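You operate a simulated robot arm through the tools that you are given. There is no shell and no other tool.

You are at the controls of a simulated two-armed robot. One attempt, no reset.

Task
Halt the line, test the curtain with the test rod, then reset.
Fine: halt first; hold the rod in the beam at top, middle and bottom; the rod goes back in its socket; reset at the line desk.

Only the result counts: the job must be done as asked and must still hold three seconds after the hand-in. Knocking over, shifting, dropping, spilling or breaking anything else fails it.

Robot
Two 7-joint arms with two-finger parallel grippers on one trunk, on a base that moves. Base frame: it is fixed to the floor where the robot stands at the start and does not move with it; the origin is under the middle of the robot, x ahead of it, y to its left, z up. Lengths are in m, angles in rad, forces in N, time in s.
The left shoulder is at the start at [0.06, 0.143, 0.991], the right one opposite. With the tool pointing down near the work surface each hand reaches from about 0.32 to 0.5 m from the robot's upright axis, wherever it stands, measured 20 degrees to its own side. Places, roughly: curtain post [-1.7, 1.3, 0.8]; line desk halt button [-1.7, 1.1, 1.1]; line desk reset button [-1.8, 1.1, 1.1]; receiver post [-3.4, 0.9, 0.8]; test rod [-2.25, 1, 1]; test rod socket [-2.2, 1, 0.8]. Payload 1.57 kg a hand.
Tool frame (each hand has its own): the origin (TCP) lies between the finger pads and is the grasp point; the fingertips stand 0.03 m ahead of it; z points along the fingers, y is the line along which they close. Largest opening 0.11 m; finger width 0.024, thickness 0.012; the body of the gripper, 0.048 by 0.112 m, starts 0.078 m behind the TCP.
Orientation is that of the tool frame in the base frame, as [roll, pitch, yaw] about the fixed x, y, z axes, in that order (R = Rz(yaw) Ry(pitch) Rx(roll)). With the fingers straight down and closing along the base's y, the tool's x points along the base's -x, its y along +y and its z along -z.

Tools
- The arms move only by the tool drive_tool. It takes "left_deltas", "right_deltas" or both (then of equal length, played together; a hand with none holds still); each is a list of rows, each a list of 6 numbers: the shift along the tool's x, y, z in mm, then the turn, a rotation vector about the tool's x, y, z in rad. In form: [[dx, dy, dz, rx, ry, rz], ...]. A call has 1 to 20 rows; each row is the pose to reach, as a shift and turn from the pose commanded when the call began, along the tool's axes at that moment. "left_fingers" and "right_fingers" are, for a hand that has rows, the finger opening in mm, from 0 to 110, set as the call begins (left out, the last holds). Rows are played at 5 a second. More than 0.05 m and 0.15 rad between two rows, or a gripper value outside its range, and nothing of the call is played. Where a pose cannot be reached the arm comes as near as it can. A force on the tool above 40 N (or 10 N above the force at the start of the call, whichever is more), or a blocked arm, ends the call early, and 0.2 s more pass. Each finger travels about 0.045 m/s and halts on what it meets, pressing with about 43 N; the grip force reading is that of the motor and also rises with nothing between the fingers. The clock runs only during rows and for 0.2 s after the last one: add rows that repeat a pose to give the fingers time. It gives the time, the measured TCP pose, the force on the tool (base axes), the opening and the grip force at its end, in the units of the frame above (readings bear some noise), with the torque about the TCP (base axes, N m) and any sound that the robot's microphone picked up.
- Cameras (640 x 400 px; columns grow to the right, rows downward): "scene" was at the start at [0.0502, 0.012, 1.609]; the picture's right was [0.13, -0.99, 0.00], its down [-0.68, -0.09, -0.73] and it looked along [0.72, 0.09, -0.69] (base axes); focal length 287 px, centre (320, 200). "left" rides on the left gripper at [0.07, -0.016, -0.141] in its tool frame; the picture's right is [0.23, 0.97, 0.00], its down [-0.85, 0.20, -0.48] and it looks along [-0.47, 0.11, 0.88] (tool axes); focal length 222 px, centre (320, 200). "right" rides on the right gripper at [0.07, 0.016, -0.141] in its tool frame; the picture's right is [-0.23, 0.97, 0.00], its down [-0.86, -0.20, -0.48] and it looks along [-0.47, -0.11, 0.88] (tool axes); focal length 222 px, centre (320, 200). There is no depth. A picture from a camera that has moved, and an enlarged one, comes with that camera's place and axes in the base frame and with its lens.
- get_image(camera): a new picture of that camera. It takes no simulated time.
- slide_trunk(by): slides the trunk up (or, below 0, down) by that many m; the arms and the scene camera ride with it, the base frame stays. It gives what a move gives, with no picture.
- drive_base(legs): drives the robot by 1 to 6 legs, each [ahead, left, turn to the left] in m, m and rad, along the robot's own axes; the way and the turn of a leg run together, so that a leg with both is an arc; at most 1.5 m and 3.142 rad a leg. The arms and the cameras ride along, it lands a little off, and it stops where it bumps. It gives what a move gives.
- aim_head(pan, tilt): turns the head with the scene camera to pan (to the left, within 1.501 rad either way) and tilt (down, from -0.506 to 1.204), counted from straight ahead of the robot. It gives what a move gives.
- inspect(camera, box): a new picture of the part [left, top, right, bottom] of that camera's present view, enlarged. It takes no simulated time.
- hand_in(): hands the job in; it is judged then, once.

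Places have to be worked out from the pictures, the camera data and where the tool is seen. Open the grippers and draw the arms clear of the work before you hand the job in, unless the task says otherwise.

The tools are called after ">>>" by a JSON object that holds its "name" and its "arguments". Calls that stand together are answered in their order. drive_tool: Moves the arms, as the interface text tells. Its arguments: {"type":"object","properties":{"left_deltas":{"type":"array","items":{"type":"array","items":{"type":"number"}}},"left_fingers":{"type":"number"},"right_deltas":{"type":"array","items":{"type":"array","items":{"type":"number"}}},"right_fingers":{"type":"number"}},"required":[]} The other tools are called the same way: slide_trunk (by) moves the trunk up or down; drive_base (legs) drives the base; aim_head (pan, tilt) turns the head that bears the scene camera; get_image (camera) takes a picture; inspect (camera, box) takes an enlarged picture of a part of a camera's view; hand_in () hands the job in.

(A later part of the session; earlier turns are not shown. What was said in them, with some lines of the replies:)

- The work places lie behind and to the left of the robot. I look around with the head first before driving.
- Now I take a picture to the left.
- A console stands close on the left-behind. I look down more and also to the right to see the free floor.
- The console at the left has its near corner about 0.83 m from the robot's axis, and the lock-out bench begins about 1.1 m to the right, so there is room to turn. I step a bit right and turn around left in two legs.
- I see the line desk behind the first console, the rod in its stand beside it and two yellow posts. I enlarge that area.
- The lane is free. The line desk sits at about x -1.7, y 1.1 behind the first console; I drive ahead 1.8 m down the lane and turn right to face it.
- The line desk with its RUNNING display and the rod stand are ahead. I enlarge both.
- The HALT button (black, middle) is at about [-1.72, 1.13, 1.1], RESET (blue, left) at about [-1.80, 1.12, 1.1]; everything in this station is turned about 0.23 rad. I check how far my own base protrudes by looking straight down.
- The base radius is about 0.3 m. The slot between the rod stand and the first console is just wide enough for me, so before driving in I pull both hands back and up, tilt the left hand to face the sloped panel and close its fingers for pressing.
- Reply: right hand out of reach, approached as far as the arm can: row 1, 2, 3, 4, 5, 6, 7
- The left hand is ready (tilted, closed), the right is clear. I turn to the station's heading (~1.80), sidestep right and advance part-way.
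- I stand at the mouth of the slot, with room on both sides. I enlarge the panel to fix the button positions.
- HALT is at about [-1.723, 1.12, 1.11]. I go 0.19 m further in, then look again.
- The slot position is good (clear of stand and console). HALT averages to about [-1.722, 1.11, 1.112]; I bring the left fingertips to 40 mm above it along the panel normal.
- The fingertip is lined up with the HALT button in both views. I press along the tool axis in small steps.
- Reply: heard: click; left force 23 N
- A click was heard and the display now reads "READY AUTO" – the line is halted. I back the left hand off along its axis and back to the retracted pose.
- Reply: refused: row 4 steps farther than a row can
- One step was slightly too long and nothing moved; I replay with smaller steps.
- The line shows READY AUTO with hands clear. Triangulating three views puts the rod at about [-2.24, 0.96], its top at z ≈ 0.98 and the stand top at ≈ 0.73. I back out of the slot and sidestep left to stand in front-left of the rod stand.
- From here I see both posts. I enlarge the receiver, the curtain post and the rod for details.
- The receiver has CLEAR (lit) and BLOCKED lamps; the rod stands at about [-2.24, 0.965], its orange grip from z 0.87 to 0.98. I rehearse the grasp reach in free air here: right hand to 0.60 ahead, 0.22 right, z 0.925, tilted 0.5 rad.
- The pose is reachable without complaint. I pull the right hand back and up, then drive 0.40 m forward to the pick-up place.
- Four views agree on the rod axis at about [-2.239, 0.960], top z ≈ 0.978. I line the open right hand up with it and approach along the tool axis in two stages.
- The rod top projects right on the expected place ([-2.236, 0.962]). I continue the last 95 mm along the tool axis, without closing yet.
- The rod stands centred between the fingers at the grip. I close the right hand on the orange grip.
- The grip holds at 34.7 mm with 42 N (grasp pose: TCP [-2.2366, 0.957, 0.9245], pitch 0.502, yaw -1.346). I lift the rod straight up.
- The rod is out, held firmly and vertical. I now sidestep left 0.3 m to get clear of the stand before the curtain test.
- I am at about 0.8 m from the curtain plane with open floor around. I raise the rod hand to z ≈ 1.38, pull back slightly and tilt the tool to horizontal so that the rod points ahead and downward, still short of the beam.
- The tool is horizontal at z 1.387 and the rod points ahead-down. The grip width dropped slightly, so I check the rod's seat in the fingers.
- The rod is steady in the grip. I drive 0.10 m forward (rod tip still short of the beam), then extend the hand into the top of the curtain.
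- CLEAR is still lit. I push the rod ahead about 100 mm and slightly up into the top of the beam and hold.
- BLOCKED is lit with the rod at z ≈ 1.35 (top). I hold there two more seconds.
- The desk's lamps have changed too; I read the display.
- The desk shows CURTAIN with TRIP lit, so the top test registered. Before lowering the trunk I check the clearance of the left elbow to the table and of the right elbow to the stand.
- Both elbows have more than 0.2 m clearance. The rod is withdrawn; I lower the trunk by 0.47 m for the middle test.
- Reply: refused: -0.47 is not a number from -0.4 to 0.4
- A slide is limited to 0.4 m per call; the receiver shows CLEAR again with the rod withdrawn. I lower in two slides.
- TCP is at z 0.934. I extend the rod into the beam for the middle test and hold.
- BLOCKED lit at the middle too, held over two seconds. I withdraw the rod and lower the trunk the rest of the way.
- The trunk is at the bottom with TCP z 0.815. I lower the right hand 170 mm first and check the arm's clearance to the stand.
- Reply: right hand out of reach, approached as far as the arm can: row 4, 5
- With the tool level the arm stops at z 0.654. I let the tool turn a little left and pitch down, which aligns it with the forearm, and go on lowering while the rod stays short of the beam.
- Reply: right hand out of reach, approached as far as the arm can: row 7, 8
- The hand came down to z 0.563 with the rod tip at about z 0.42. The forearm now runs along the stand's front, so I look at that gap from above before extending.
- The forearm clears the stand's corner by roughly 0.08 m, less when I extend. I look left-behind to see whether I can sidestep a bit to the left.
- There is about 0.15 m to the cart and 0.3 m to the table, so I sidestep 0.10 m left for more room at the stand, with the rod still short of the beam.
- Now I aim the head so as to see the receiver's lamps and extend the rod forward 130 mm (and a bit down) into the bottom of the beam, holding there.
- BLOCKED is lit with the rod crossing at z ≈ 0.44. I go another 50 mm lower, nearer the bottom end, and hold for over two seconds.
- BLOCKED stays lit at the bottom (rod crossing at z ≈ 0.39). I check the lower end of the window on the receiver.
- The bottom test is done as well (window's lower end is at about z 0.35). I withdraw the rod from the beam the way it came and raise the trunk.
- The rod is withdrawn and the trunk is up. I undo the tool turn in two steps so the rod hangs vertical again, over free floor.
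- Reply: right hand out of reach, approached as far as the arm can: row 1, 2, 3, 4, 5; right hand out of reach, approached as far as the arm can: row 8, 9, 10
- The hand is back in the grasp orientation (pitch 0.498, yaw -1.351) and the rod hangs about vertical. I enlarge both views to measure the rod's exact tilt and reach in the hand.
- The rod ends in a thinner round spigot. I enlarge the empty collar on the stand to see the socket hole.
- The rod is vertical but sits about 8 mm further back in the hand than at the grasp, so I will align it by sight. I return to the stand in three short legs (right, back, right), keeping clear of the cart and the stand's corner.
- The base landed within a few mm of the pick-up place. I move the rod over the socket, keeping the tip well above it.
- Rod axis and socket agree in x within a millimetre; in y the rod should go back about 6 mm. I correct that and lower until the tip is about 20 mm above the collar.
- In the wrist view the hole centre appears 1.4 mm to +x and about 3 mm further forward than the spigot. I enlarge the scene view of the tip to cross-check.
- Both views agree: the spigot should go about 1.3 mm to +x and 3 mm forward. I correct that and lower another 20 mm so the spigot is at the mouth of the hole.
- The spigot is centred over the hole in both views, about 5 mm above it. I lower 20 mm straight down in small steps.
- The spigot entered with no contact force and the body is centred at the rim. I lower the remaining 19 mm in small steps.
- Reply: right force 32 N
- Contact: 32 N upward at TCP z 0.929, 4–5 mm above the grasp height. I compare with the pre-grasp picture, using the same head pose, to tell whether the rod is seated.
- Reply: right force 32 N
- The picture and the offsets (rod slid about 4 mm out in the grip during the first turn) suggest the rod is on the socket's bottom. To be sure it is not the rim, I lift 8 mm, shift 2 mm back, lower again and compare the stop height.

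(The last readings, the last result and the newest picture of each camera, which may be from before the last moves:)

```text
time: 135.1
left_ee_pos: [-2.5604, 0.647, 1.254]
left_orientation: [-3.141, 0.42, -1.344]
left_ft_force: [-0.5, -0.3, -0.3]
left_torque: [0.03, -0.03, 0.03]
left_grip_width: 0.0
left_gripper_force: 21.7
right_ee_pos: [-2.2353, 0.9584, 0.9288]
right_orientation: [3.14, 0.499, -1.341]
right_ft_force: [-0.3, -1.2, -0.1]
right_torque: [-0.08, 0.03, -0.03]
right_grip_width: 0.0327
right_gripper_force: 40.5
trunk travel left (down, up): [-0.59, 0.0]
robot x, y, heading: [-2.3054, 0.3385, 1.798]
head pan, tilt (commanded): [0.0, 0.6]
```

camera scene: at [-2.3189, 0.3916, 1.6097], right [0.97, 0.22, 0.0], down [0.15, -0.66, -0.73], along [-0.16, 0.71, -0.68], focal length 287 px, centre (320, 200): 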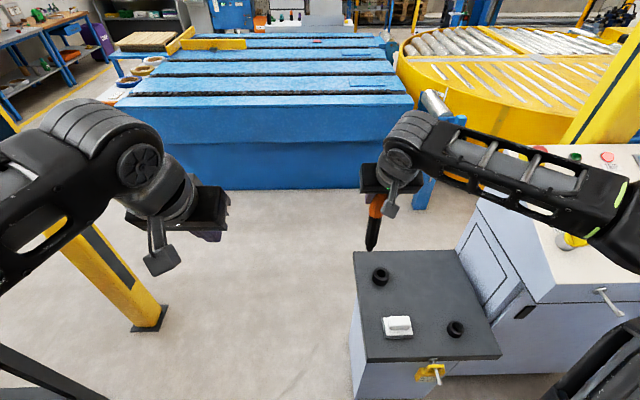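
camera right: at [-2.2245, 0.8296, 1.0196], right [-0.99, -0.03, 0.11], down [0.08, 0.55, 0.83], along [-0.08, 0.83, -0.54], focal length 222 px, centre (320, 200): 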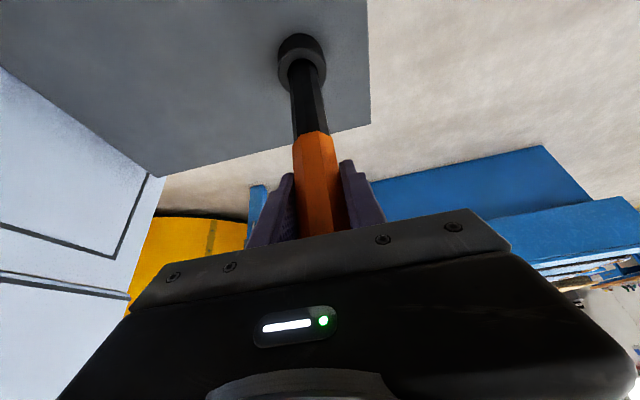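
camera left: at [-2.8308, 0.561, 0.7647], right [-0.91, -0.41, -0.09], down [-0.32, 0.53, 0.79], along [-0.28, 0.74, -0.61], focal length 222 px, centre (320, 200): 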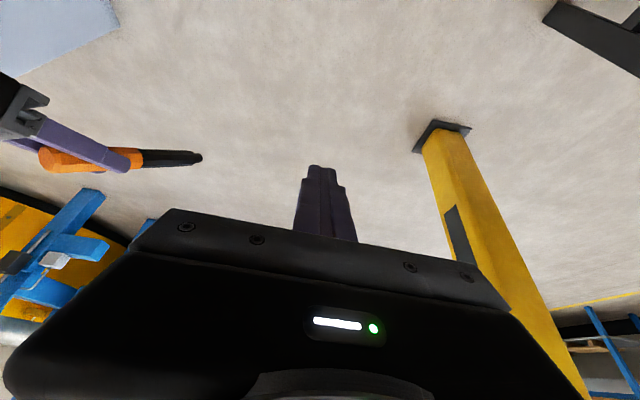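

At z 0.929 there is now no load, so I lower on in 1.5 mm steps to find the true stop.

>>> {"name": "drive_tool", "arguments": {"right_deltas": [[0.7, 0, 1.3, 0, 0, 0], [1.4, 0, 2.6, 0, 0, 0], [1.4, 0, 2.6, 0, 0, 0]], "right_fingers": 0}}

>>> {"name": "drive_tool", "arguments": {"right_deltas": [[0.7, 0, 1.3, 0, 0, 0], [1.4, 0, 2.6, 0, 0, 0], [1.4, 0, 2.6, 0, 0, 0]], "right_fingers": 0}}

```text
time: 135.9
left_ee_pos: [-2.5607, 0.646, 1.2559]
left_orientation: [3.14, 0.424, -1.344]
left_ft_force: [-0.1, 0.0, 0.4]
left_torque: [-0.01, 0.0, -0.04]
left_grip_width: 0.0
left_gripper_force: 21.2
right_ee_pos: [-2.2372, 0.9577, 0.9269]
right_orientation: [3.141, 0.501, -1.343]
right_ft_force: [0.0, -2.4, 14.2]
right_torque: [-0.29, -0.03, 0.01]
right_grip_width: 0.0329
right_gripper_force: 40.9
trunk travel left (down, up): [-0.59, 0.0]
robot x, y, heading: [-2.3074, 0.3364, 1.796]
head pan, tilt (commanded): [0.0, 0.6]
```

```text
time: 136.7
left_ee_pos: [-2.5605, 0.6452, 1.2556]
left_orientation: [-3.141, 0.424, -1.343]
left_ft_force: [-0.5, -0.4, -0.4]
left_torque: [-0.03, 0.0, -0.01]
left_grip_width: 0.0
left_gripper_force: 20.9
right_ee_pos: [-2.2364, 0.9578, 0.9279]
right_orientation: [3.14, 0.507, -1.341]
right_ft_force: [1.4, -1.1, 33.8]
right_torque: [-0.03, -0.21, -0.01]
right_grip_width: 0.0331
right_gripper_force: 41.1
trunk travel left (down, up): [-0.59, 0.0]
robot x, y, heading: [-2.3045, 0.3383, 1.795]
head pan, tilt (commanded): [0.0, 0.6]
```

The stop is now at z 0.9275 with the force central and torque near zero – the rod sits on the socket bottom. I relieve the preload, then open the fingers.

>>> {"name": "drive_tool", "arguments": {"right_deltas": [[-1.1, 0, -2, 0, 0, 0], [-2.15, 0, -3.95, 0, 0, 0], [-2.15, 0, -3.95, 0, 0, 0]], "right_fingers": 0}}

>>> {"name": "drive_tool", "arguments": {"right_deltas": [[0, 0, 0, 0, 0, 0], [0, 0, 0, 0, 0, 0], [0, 0, 0, 0, 0, 0], [0, 0, 0, 0, 0, 0], [0, 0, 0, 0, 0, 0], [0, 0, 0, 0, 0, 0]], "right_fingers": 110}}

>>> {"name": "get_image", "arguments": {"camera": "right"}}

>>> {"name": "inspect", "arguments": {"camera": "scene", "box": [340, 230, 500, 400]}}

```text
time: 137.5
left_ee_pos: [-2.5608, 0.6481, 1.2548]
left_orientation: [3.141, 0.42, -1.343]
left_ft_force: [0.4, -0.5, -0.7]
left_torque: [0.02, -0.01, -0.01]
left_grip_width: 0.0
left_gripper_force: 21.4
right_ee_pos: [-2.236, 0.9585, 0.9273]
right_orientation: [-3.141, 0.498, -1.345]
right_ft_force: [-2.0, 5.8, 8.7]
right_torque: [0.85, 0.34, 0.0]
right_grip_width: 0.0328
right_gripper_force: 40.7
trunk travel left (down, up): [-0.59, 0.0]
robot x, y, heading: [-2.3033, 0.3354, 1.796]
head pan, tilt (commanded): [0.0, 0.6]
```

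```text
time: 138.9
left_ee_pos: [-2.5603, 0.6464, 1.2551]
left_orientation: [-3.141, 0.42, -1.343]
left_ft_force: [-0.1, 0.4, 0.0]
left_torque: [0.02, -0.02, 0.0]
left_grip_width: 0.0
left_gripper_force: 20.7
right_ee_pos: [-2.2361, 0.9593, 0.9287]
right_orientation: [3.142, 0.5, -1.342]
right_ft_force: [0.6, -0.7, 0.4]
right_torque: [0.0, -0.02, -0.02]
right_grip_width: 0.1102
right_gripper_force: 0.0
trunk travel left (down, up): [-0.59, 0.0]
robot x, y, heading: [-2.3035, 0.3399, 1.801]
head pan, tilt (commanded): [0.0, 0.6]
```

```text
taken
camera right: at [-2.2232, 0.8291, 1.0189], right [-0.99, -0.03, 0.11], down [0.08, 0.55, 0.83], along [-0.08, 0.83, -0.55], focal length 222 px, centre (320, 200)
```

right: 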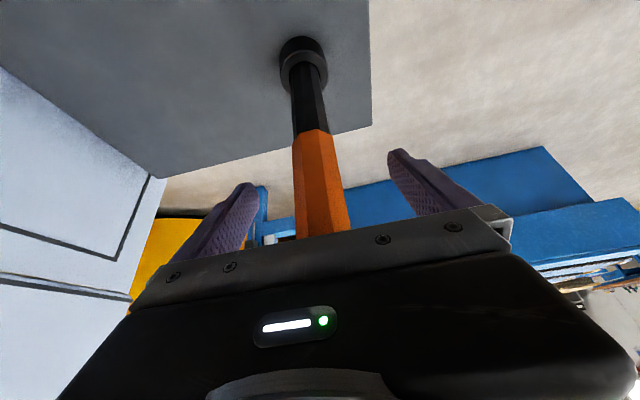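

```text
2.35 times, centred on (420, 315) of scene
camera zoom: at [-2.3201, 0.3969, 1.6226], right [0.97, 0.22, 0.0], down [0.13, -0.55, -0.83], along [-0.19, 0.8, -0.56], focal length 675 px, centre (85, -71)
```

zoom: 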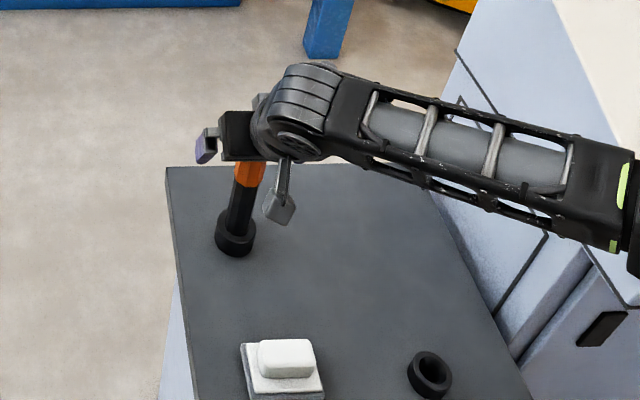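

The rod stands free in its socket at the same height as before. I back the open hand off along the tool axis.

>>> {"name": "drive_tool", "arguments": {"right_deltas": [[0, 0, -30, 0, 0, 0], [0, 0, -65, 0, 0, 0], [0, 0, -105, 0, 0, 0], [0, 0, -145, 0, 0, 0], [0, 0, -185, 0, 0, 0], [0, 0, -185, 0, 0, 0]], "right_fingers": 110}}

>>> {"name": "get_image", "arguments": {"camera": "right"}}

>>> {"name": "inspect", "arguments": {"camera": "scene", "box": [340, 230, 440, 330]}}

```text
time: 140.3
left_ee_pos: [-2.5597, 0.6478, 1.2542]
left_orientation: [-3.139, 0.42, -1.342]
left_ft_force: [-0.1, -0.4, -0.2]
left_torque: [-0.03, 0.01, -0.02]
left_grip_width: 0.0003
left_gripper_force: 21.0
right_ee_pos: [-2.2155, 0.873, 1.089]
right_orientation: [-3.141, 0.497, -1.342]
right_ft_force: [-0.1, 0.1, 0.5]
right_torque: [-0.03, 0.05, -0.02]
right_grip_width: 0.1101
right_gripper_force: 0.0
trunk travel left (down, up): [-0.59, 0.0]
robot x, y, heading: [-2.305, 0.3403, 1.795]
head pan, tilt (commanded): [0.0, 0.6]
```

```text
taken
camera right: at [-2.2032, 0.7434, 1.1807], right [-0.99, -0.03, 0.11], down [0.08, 0.55, 0.83], along [-0.08, 0.83, -0.55], focal length 222 px, centre (320, 200)
```

right: 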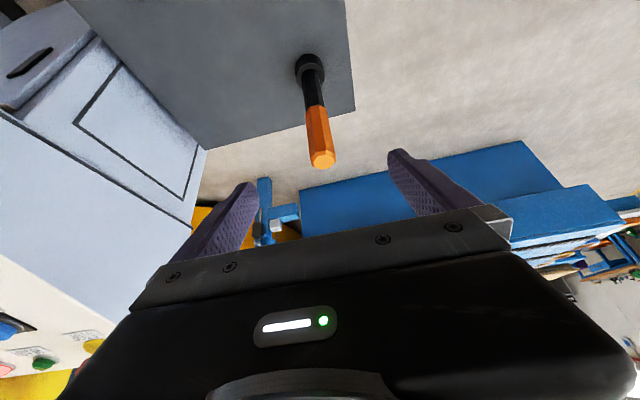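

```text
4.00 times, centred on (390, 280) of scene
camera zoom: at [-2.3198, 0.398, 1.6225], right [0.97, 0.22, 0.0], down [0.13, -0.55, -0.82], along [-0.19, 0.8, -0.57], focal length 1147 px, centre (40, -120)
```

zoom: 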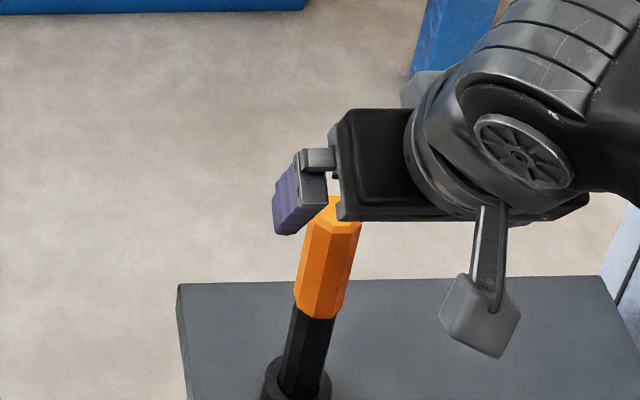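

The rod stands upright in its socket and the hand is clear. I pull the right hand back and up, then drive back the same way to the desk: back, right, and forward to the slot's mouth.

>>> {"name": "drive_tool", "arguments": {"right_deltas": [[10, 0, -35, 0, 0, 0], [20, 0, -70, 0, 0, 0], [30, 0, -105, 0, 0, 0], [40, 0, -140, 0, 0, 0], [52, 0, -176, 0, 0, 0], [52, 0, -176, 0, 0, 0]], "right_fingers": 110}}

>>> {"name": "drive_base", "arguments": {"legs": [[-0.4, 0, 0], [0, -0.8, 0], [0.25, 0, 0]]}}

>>> {"name": "get_image", "arguments": {"camera": "scene"}}

```text
time: 141.7
left_ee_pos: [-2.5608, 0.6484, 1.2551]
left_orientation: [3.141, 0.419, -1.344]
left_ft_force: [0.3, 0.0, -0.1]
left_torque: [-0.01, 0.0, 0.01]
left_grip_width: 0.0
left_gripper_force: 21.1
right_ee_pos: [-2.1863, 0.7459, 1.219]
right_orientation: [-3.141, 0.499, -1.343]
right_ft_force: [0.1, 0.0, -0.1]
right_torque: [0.01, 0.02, -0.01]
right_grip_width: 0.1099
right_gripper_force: 0.1
trunk travel left (down, up): [-0.59, 0.0]
robot x, y, heading: [-2.303, 0.3356, 1.796]
head pan, tilt (commanded): [0.0, 0.6]
```

```text
time: 149.5
left_ee_pos: [-1.7685, 0.6913, 1.2544]
left_orientation: [-3.141, 0.421, -1.329]
left_ft_force: [-0.4, 0.2, -0.1]
left_torque: [-0.03, 0.01, 0.03]
left_grip_width: 0.0
left_gripper_force: 20.9
right_ee_pos: [-1.396, 0.7964, 1.2193]
right_orientation: [-3.14, 0.497, -1.327]
right_ft_force: [0.3, 0.6, 0.2]
right_torque: [-0.02, 0.01, 0.01]
right_grip_width: 0.1102
right_gripper_force: 0.0
trunk travel left (down, up): [-0.59, 0.0]
robot x, y, heading: [-1.509, 0.3849, 1.813]
head pan, tilt (commanded): [0.0, 0.6]
```

```text
taken
camera scene: at [-1.5244, 0.445, 1.6225], right [0.97, 0.24, 0.0], down [0.14, -0.55, -0.82], along [-0.2, 0.8, -0.57], focal length 287 px, centre (320, 200)
```

scene: 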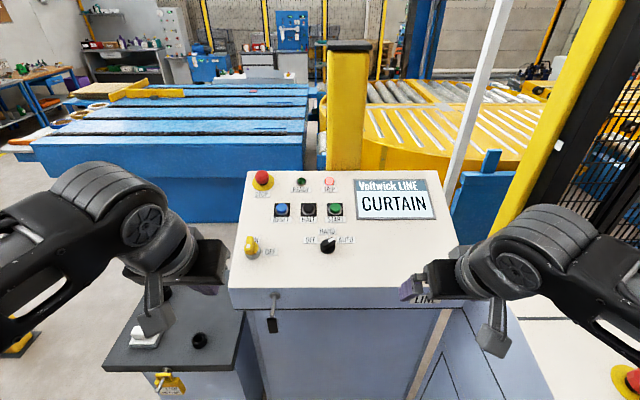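

I am at the slot's mouth again (desk shows CURTAIN, TRIP lit). I shift 0.045 m right and go 0.185 m in to the same place as for HALT.

>>> {"name": "drive_base", "arguments": {"legs": [[0, -0.045, -0.01], [0.185, 0, 0]]}}

>>> {"name": "aim_head", "arguments": {"pan": 0.15, "tilt": 0.75}}

>>> {"name": "get_image", "arguments": {"camera": "scene"}}

>>> {"name": "inspect", "arguments": {"camera": "scene", "box": [240, 130, 400, 230]}}

>>> {"name": "get_image", "arguments": {"camera": "left"}}

```text
time: 151.5
left_ee_pos: [-1.7636, 0.8844, 1.2533]
left_orientation: [3.141, 0.42, -1.338]
left_ft_force: [-0.6, 0.4, -0.5]
left_torque: [-0.01, 0.0, 0.03]
left_grip_width: 0.0
left_gripper_force: 21.3
right_ee_pos: [-1.3906, 0.986, 1.2181]
right_orientation: [-3.141, 0.498, -1.336]
right_ft_force: [-0.3, 0.3, 0.4]
right_torque: [-0.04, 0.0, 0.02]
right_grip_width: 0.1098
right_gripper_force: 0.0
trunk travel left (down, up): [-0.59, 0.0]
robot x, y, heading: [-1.5104, 0.5753, 1.805]
head pan, tilt (commanded): [0.0, 0.6]
```

```text
time: 152.2
left_ee_pos: [-1.7641, 0.8826, 1.2537]
left_orientation: [-3.14, 0.421, -1.336]
left_ft_force: [0.5, 0.1, -0.3]
left_torque: [-0.01, 0.0, 0.0]
left_grip_width: 0.0
left_gripper_force: 21.1
right_ee_pos: [-1.3906, 0.9833, 1.2192]
right_orientation: [-3.141, 0.5, -1.337]
right_ft_force: [-0.3, -0.4, 0.1]
right_torque: [-0.02, 0.01, -0.01]
right_grip_width: 0.11
right_gripper_force: 0.0
trunk travel left (down, up): [-0.59, 0.0]
robot x, y, heading: [-1.5075, 0.5761, 1.803]
head pan, tilt (commanded): [0.15, 0.75]
```

```text
taken
camera scene: at [-1.5325, 0.6244, 1.6098], right [0.93, 0.37, 0.0], down [0.25, -0.63, -0.73], along [-0.27, 0.68, -0.68], focal length 287 px, centre (320, 200)
```

scene: 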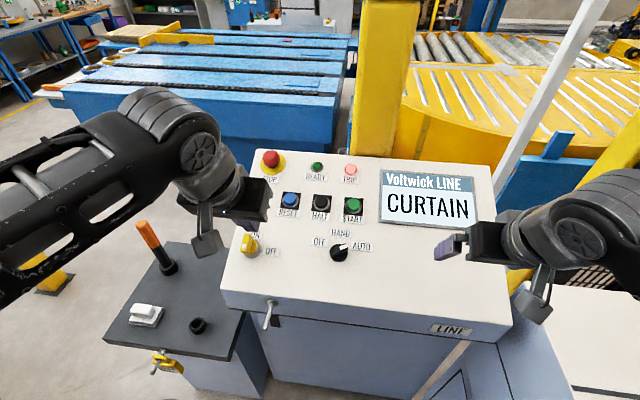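

```text
4.00 times, centred on (320, 180) of scene
camera zoom: at [-1.5325, 0.6244, 1.6098], right [0.93, 0.37, 0.0], down [0.25, -0.63, -0.73], along [-0.27, 0.68, -0.68], focal length 1147 px, centre (320, 280)
```

zoom: 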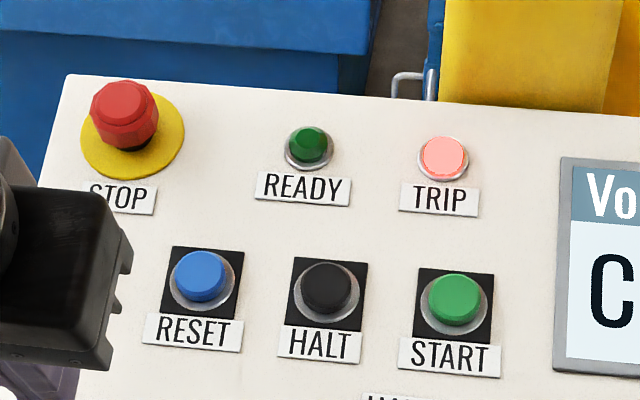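

```text
taken
camera left: at [-1.7197, 0.7674, 1.3548], right [-0.9, -0.43, -0.09], down [-0.33, 0.52, 0.79], along [-0.29, 0.74, -0.61], focal length 222 px, centre (320, 200)
```

left: 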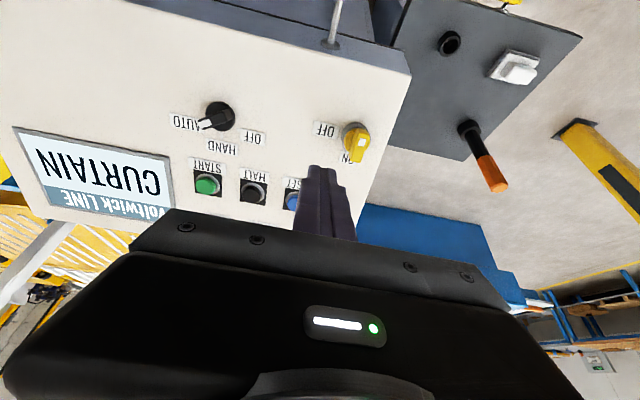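

RESET (blue) lies 0.080 m to the left of HALT along the panel: about [-1.800, 1.088, 1.117]. I bring the closed left fingertips 40 mm above it the same way as before.

>>> {"name": "drive_tool", "arguments": {"left_deltas": [[-35, -3, 0, 0, 0, 0], [-70, -6, 10, 0, 0, 0], [-105, -9, 35, 0, 0, 0], [-122, -11, 72, 0, 0, 0], [-131, -12, 110, 0, 0, 0], [-134, -12.4, 145, 0, 0, 0], [-134, -12.4, 145, 0, 0, 0]], "left_fingers": 0}}

>>> {"name": "get_image", "arguments": {"camera": "left"}}

>>> {"name": "inspect", "arguments": {"camera": "scene", "box": [220, 130, 380, 230]}}

```text
time: 153.8
left_ee_pos: [-1.794, 1.0632, 1.1755]
left_orientation: [-3.141, 0.421, -1.337]
left_ft_force: [1.0, 0.0, -1.0]
left_torque: [0.01, -0.01, -0.01]
left_grip_width: 0.0
left_gripper_force: 20.9
right_ee_pos: [-1.3902, 0.9826, 1.2195]
right_orientation: [-3.14, 0.499, -1.334]
right_ft_force: [0.3, 0.4, 0.3]
right_torque: [0.01, 0.02, 0.0]
right_grip_width: 0.1101
right_gripper_force: 0.0
trunk travel left (down, up): [-0.59, 0.0]
robot x, y, heading: [-1.5078, 0.5748, 1.801]
head pan, tilt (commanded): [0.15, 0.75]
```

```text
taken
camera left: at [-1.7492, 0.9484, 1.2755], right [-0.9, -0.43, -0.09], down [-0.33, 0.52, 0.79], along [-0.29, 0.74, -0.61], focal length 222 px, centre (320, 200)
```

left: 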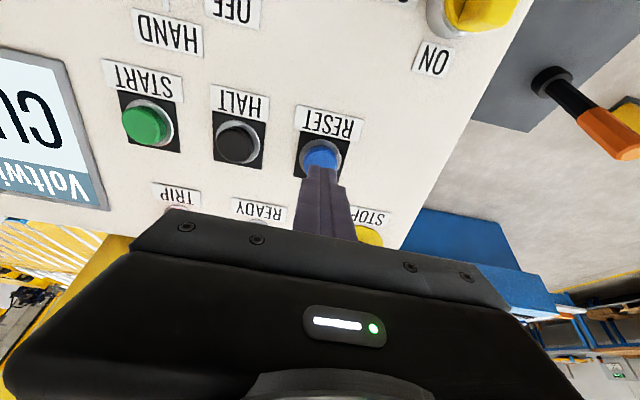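

```text
4.00 times, centred on (300, 180) of scene
camera zoom: at [-1.5325, 0.6243, 1.6097], right [0.93, 0.37, 0.0], down [0.26, -0.63, -0.73], along [-0.27, 0.68, -0.68], focal length 1147 px, centre (400, 280)
```

zoom: 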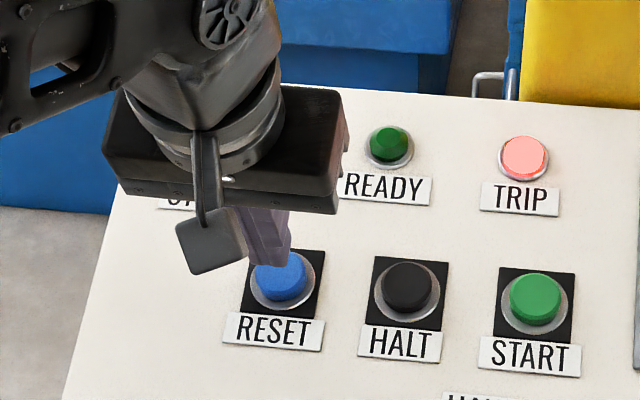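

The fingertips are lined up with RESET exactly as they were with HALT. I press the same way.

>>> {"name": "drive_tool", "arguments": {"left_deltas": [[0, 0, 12, 0, 0, 0], [0, 0, 24, 0, 0, 0], [0, 0, 30, 0, 0, 0], [0, 0, 35, 0, 0, 0], [0, 0, 39, 0, 0, 0]], "left_fingers": 0}}

>>> {"name": "get_image", "arguments": {"camera": "scene"}}

```text
time: 155.0
left_ee_pos: [-1.7972, 1.0749, 1.1453]
left_orientation: [-3.141, 0.427, -1.338]
left_ft_force: [4.0, -9.5, 17.6]
left_torque: [-0.29, -0.06, -0.02]
left_grip_width: 0.0
left_gripper_force: 21.8
right_ee_pos: [-1.3903, 0.9809, 1.2196]
right_orientation: [-3.141, 0.502, -1.334]
right_ft_force: [1.3, -0.1, -0.8]
right_torque: [-0.03, 0.0, 0.02]
right_grip_width: 0.11
right_gripper_force: 0.1
trunk travel left (down, up): [-0.59, 0.0]
robot x, y, heading: [-1.5071, 0.5738, 1.804]
head pan, tilt (commanded): [0.15, 0.75]
heard: click
```

```text
taken
camera scene: at [-1.531, 0.6215, 1.6102], right [0.93, 0.37, 0.0], down [0.25, -0.63, -0.73], along [-0.27, 0.68, -0.68], focal length 287 px, centre (320, 200)
```

scene: 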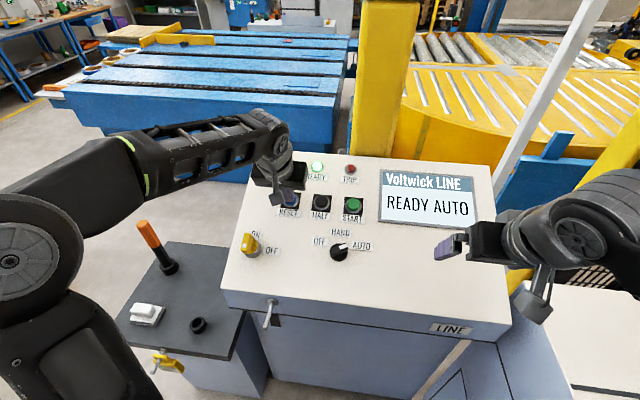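

A click, and the desk shows READY AUTO with TRIP off and READY lit. I draw the left hand off along its axis and back.

>>> {"name": "drive_tool", "arguments": {"left_deltas": [[0, 0, -30, 0, 0, 0], [0, 0, -70, 0, 0, 0], [0, 0, -110, 0, 0, 0], [30, 3, -145, 0, 0, 0], [65, 6, -170, 0, 0, 0], [100, 9, -182, 0, 0, 0], [134, 12, -184, 0, 0, 0], [134, 12, -184, 0, 0, 0]], "left_fingers": 0}}

>>> {"name": "get_image", "arguments": {"camera": "scene"}}

>>> {"name": "inspect", "arguments": {"camera": "scene", "box": [230, 130, 480, 280]}}

```text
time: 156.8
left_ee_pos: [-1.7658, 0.8844, 1.2527]
left_orientation: [-3.14, 0.421, -1.336]
left_ft_force: [-0.2, -0.1, -0.6]
left_torque: [-0.01, -0.03, 0.0]
left_grip_width: 0.0
left_gripper_force: 21.1
right_ee_pos: [-1.3906, 0.9846, 1.2186]
right_orientation: [3.141, 0.499, -1.335]
right_ft_force: [-0.3, -0.1, -1.1]
right_torque: [-0.02, -0.02, -0.02]
right_grip_width: 0.11
right_gripper_force: 0.0
trunk travel left (down, up): [-0.59, 0.0]
robot x, y, heading: [-1.5085, 0.5744, 1.804]
head pan, tilt (commanded): [0.15, 0.75]
```

```text
taken
camera scene: at [-1.5327, 0.6253, 1.6097], right [0.93, 0.37, 0.0], down [0.26, -0.63, -0.73], along [-0.27, 0.68, -0.68], focal length 287 px, centre (320, 200)
```

scene: 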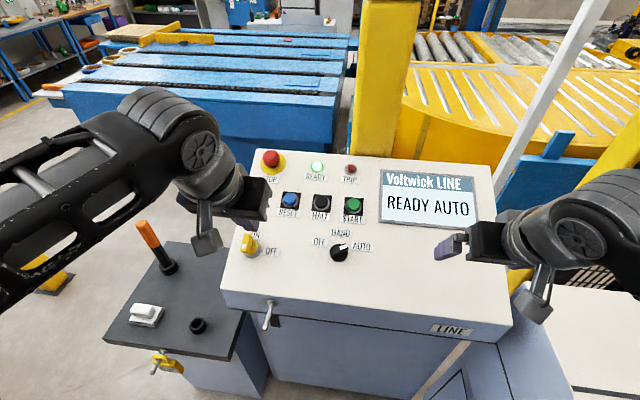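

```text
2.56 times, centred on (355, 205) of scene
camera zoom: at [-1.5327, 0.6253, 1.6097], right [0.93, 0.37, 0.0], down [0.26, -0.63, -0.73], along [-0.27, 0.68, -0.68], focal length 734 px, centre (230, 187)
```

zoom: 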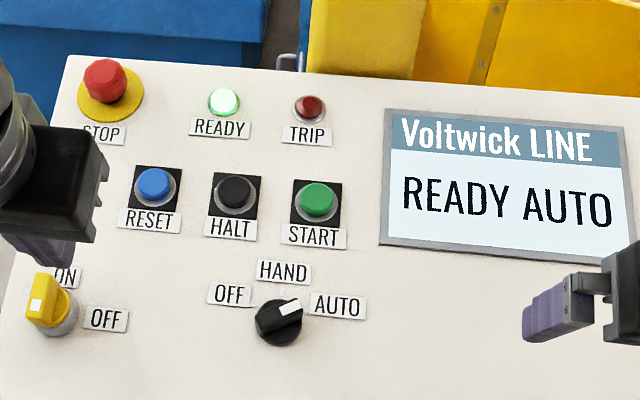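

The desk reads READY AUTO, nothing else is moved. I back out of the slot, open the left gripper well clear, and take a last look at the rod and the curtain lamps.

>>> {"name": "drive_base", "arguments": {"legs": [[-0.5, 0, 0]]}}

>>> {"name": "drive_tool", "arguments": {"left_deltas": [[0, 0, 0, 0, 0, 0], [0, 0, 0, 0, 0, 0], [0, 0, 0, 0, 0, 0], [0, 0, 0, 0, 0, 0], [0, 0, 0, 0, 0, 0], [0, 0, 0, 0, 0, 0], [0, 0, 0, 0, 0, 0]], "left_fingers": 110}}

>>> {"name": "aim_head", "arguments": {"pan": 0.6, "tilt": 0.35}}

>>> {"name": "get_image", "arguments": {"camera": "scene"}}

>>> {"name": "aim_head", "arguments": {"pan": 0.2, "tilt": 0.5}}

>>> {"name": "get_image", "arguments": {"camera": "scene"}}

```text
time: 159.7
left_ee_pos: [-1.6496, 0.3938, 1.2535]
left_orientation: [-3.141, 0.423, -1.336]
left_ft_force: [-0.3, -1.0, -0.2]
left_torque: [-0.01, -0.02, -0.03]
left_grip_width: 0.0
left_gripper_force: 21.3
right_ee_pos: [-1.2741, 0.4945, 1.2186]
right_orientation: [-3.141, 0.5, -1.334]
right_ft_force: [-0.4, -0.5, 0.8]
right_torque: [0.03, 0.01, -0.02]
right_grip_width: 0.11
right_gripper_force: 0.0
trunk travel left (down, up): [-0.59, 0.0]
robot x, y, heading: [-1.3908, 0.0869, 1.802]
head pan, tilt (commanded): [0.15, 0.75]
```

```text
time: 161.3
left_ee_pos: [-1.6498, 0.3951, 1.2534]
left_orientation: [-3.141, 0.42, -1.337]
left_ft_force: [-0.1, -0.1, 0.4]
left_torque: [0.04, -0.01, -0.05]
left_grip_width: 0.1102
left_gripper_force: 0.0
right_ee_pos: [-1.2758, 0.4944, 1.2194]
right_orientation: [-3.141, 0.499, -1.336]
right_ft_force: [0.7, 0.6, 1.0]
right_torque: [-0.02, -0.01, -0.01]
right_grip_width: 0.1098
right_gripper_force: 0.0
trunk travel left (down, up): [-0.59, 0.0]
robot x, y, heading: [-1.3894, 0.0846, 1.804]
head pan, tilt (commanded): [0.15, 0.75]
```

```text
time: 162.2
left_ee_pos: [-1.6514, 0.3947, 1.2541]
left_orientation: [3.14, 0.42, -1.338]
left_ft_force: [0.2, 1.0, 0.4]
left_torque: [0.02, -0.01, 0.02]
left_grip_width: 0.1101
left_gripper_force: 0.0
right_ee_pos: [-1.2754, 0.4943, 1.2189]
right_orientation: [-3.14, 0.498, -1.336]
right_ft_force: [0.4, -0.3, -0.9]
right_torque: [-0.05, -0.02, -0.04]
right_grip_width: 0.11
right_gripper_force: 0.1
trunk travel left (down, up): [-0.59, 0.0]
robot x, y, heading: [-1.3906, 0.0866, 1.801]
head pan, tilt (commanded): [0.6, 0.351]
```

```text
taken
camera scene: at [-1.4541, 0.1214, 1.6453], right [0.67, 0.74, 0.0], down [0.25, -0.23, -0.94], along [-0.69, 0.63, -0.34], focal length 287 px, centre (320, 200)
```

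scene: 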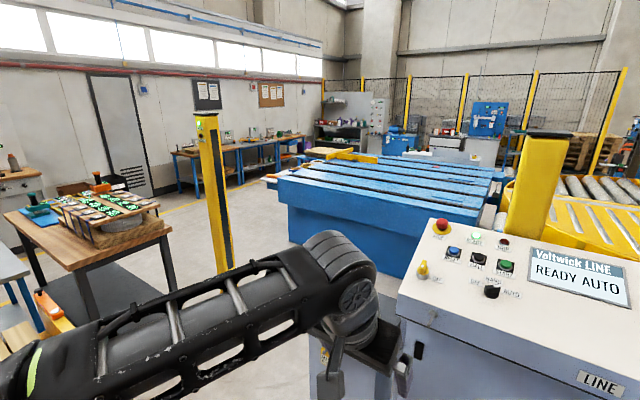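

```text
time: 163.1
left_ee_pos: [-1.6498, 0.3947, 1.2533]
left_orientation: [3.141, 0.421, -1.337]
left_ft_force: [-0.1, 0.0, 0.4]
left_torque: [0.01, -0.03, -0.02]
left_grip_width: 0.1099
left_gripper_force: 0.1
right_ee_pos: [-1.2741, 0.4949, 1.219]
right_orientation: [3.139, 0.499, -1.334]
right_ft_force: [0.0, 0.9, -0.1]
right_torque: [-0.04, 0.01, -0.03]
right_grip_width: 0.11
right_gripper_force: 0.2
trunk travel left (down, up): [-0.59, 0.0]
robot x, y, heading: [-1.3897, 0.0841, 1.806]
head pan, tilt (commanded): [0.201, 0.499]
```

```text
taken
camera scene: at [-1.4236, 0.1413, 1.6317], right [0.91, 0.42, 0.0], down [0.2, -0.43, -0.88], along [-0.37, 0.8, -0.48], focal length 287 px, centre (320, 200)
```

scene: 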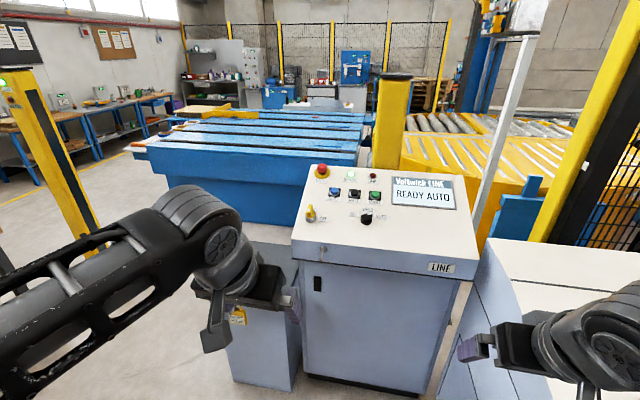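

The curtain shows CLEAR and the desk READY AUTO, with both grippers open and clear. One last look at the rod through the left hand's camera.

>>> {"name": "get_image", "arguments": {"camera": "left"}}

```text
taken
camera left: at [-1.6053, 0.28, 1.3544], right [-0.9, -0.43, -0.09], down [-0.33, 0.52, 0.79], along [-0.29, 0.74, -0.61], focal length 222 px, centre (320, 200)
```

left: 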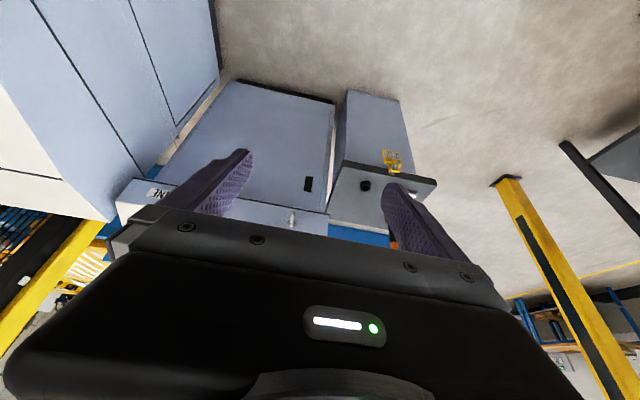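

The rod is partly hidden here, but the previous desk view showed it standing upright in its socket, and nothing has touched it since. The line is halted and reset, the curtain was tested at all three heights and the arms are clear, so I hand the job in.

>>> {"name": "hand_in", "arguments": {}}

```text
The job is handed in.
```

I halted the line, tested the curtain with the rod at top, middle and bottom, put the rod back and reset at the line desk. The job is handed in; I have not seen how it was judged.

- **Halt:** I pressed HALT first. It clicked and the display went from RUNNING to READY AUTO.
- **Curtain test:** I held the rod in the beam for about two seconds or more at roughly 1.35 m, 0.88 m and 0.39 m. The receiver's BLOCKED lamp lit each time. After the top test the desk showed CURTAIN with TRIP lit. The beam runs from about 0.35 m to 1.43 m.
- **Rod:** It slid a few millimetres in the grip, so I aligned it by sight. It seated squarely on the socket bottom and was standing upright in the last clear view.
- **Reset:** I pressed RESET. It clicked, the desk went back to READY AUTO with TRIP off and READY lit, and the curtain showed CLEAR. I did not restart the line.

I knocked nothing over, and both grippers were open and clear of the work when I handed in.
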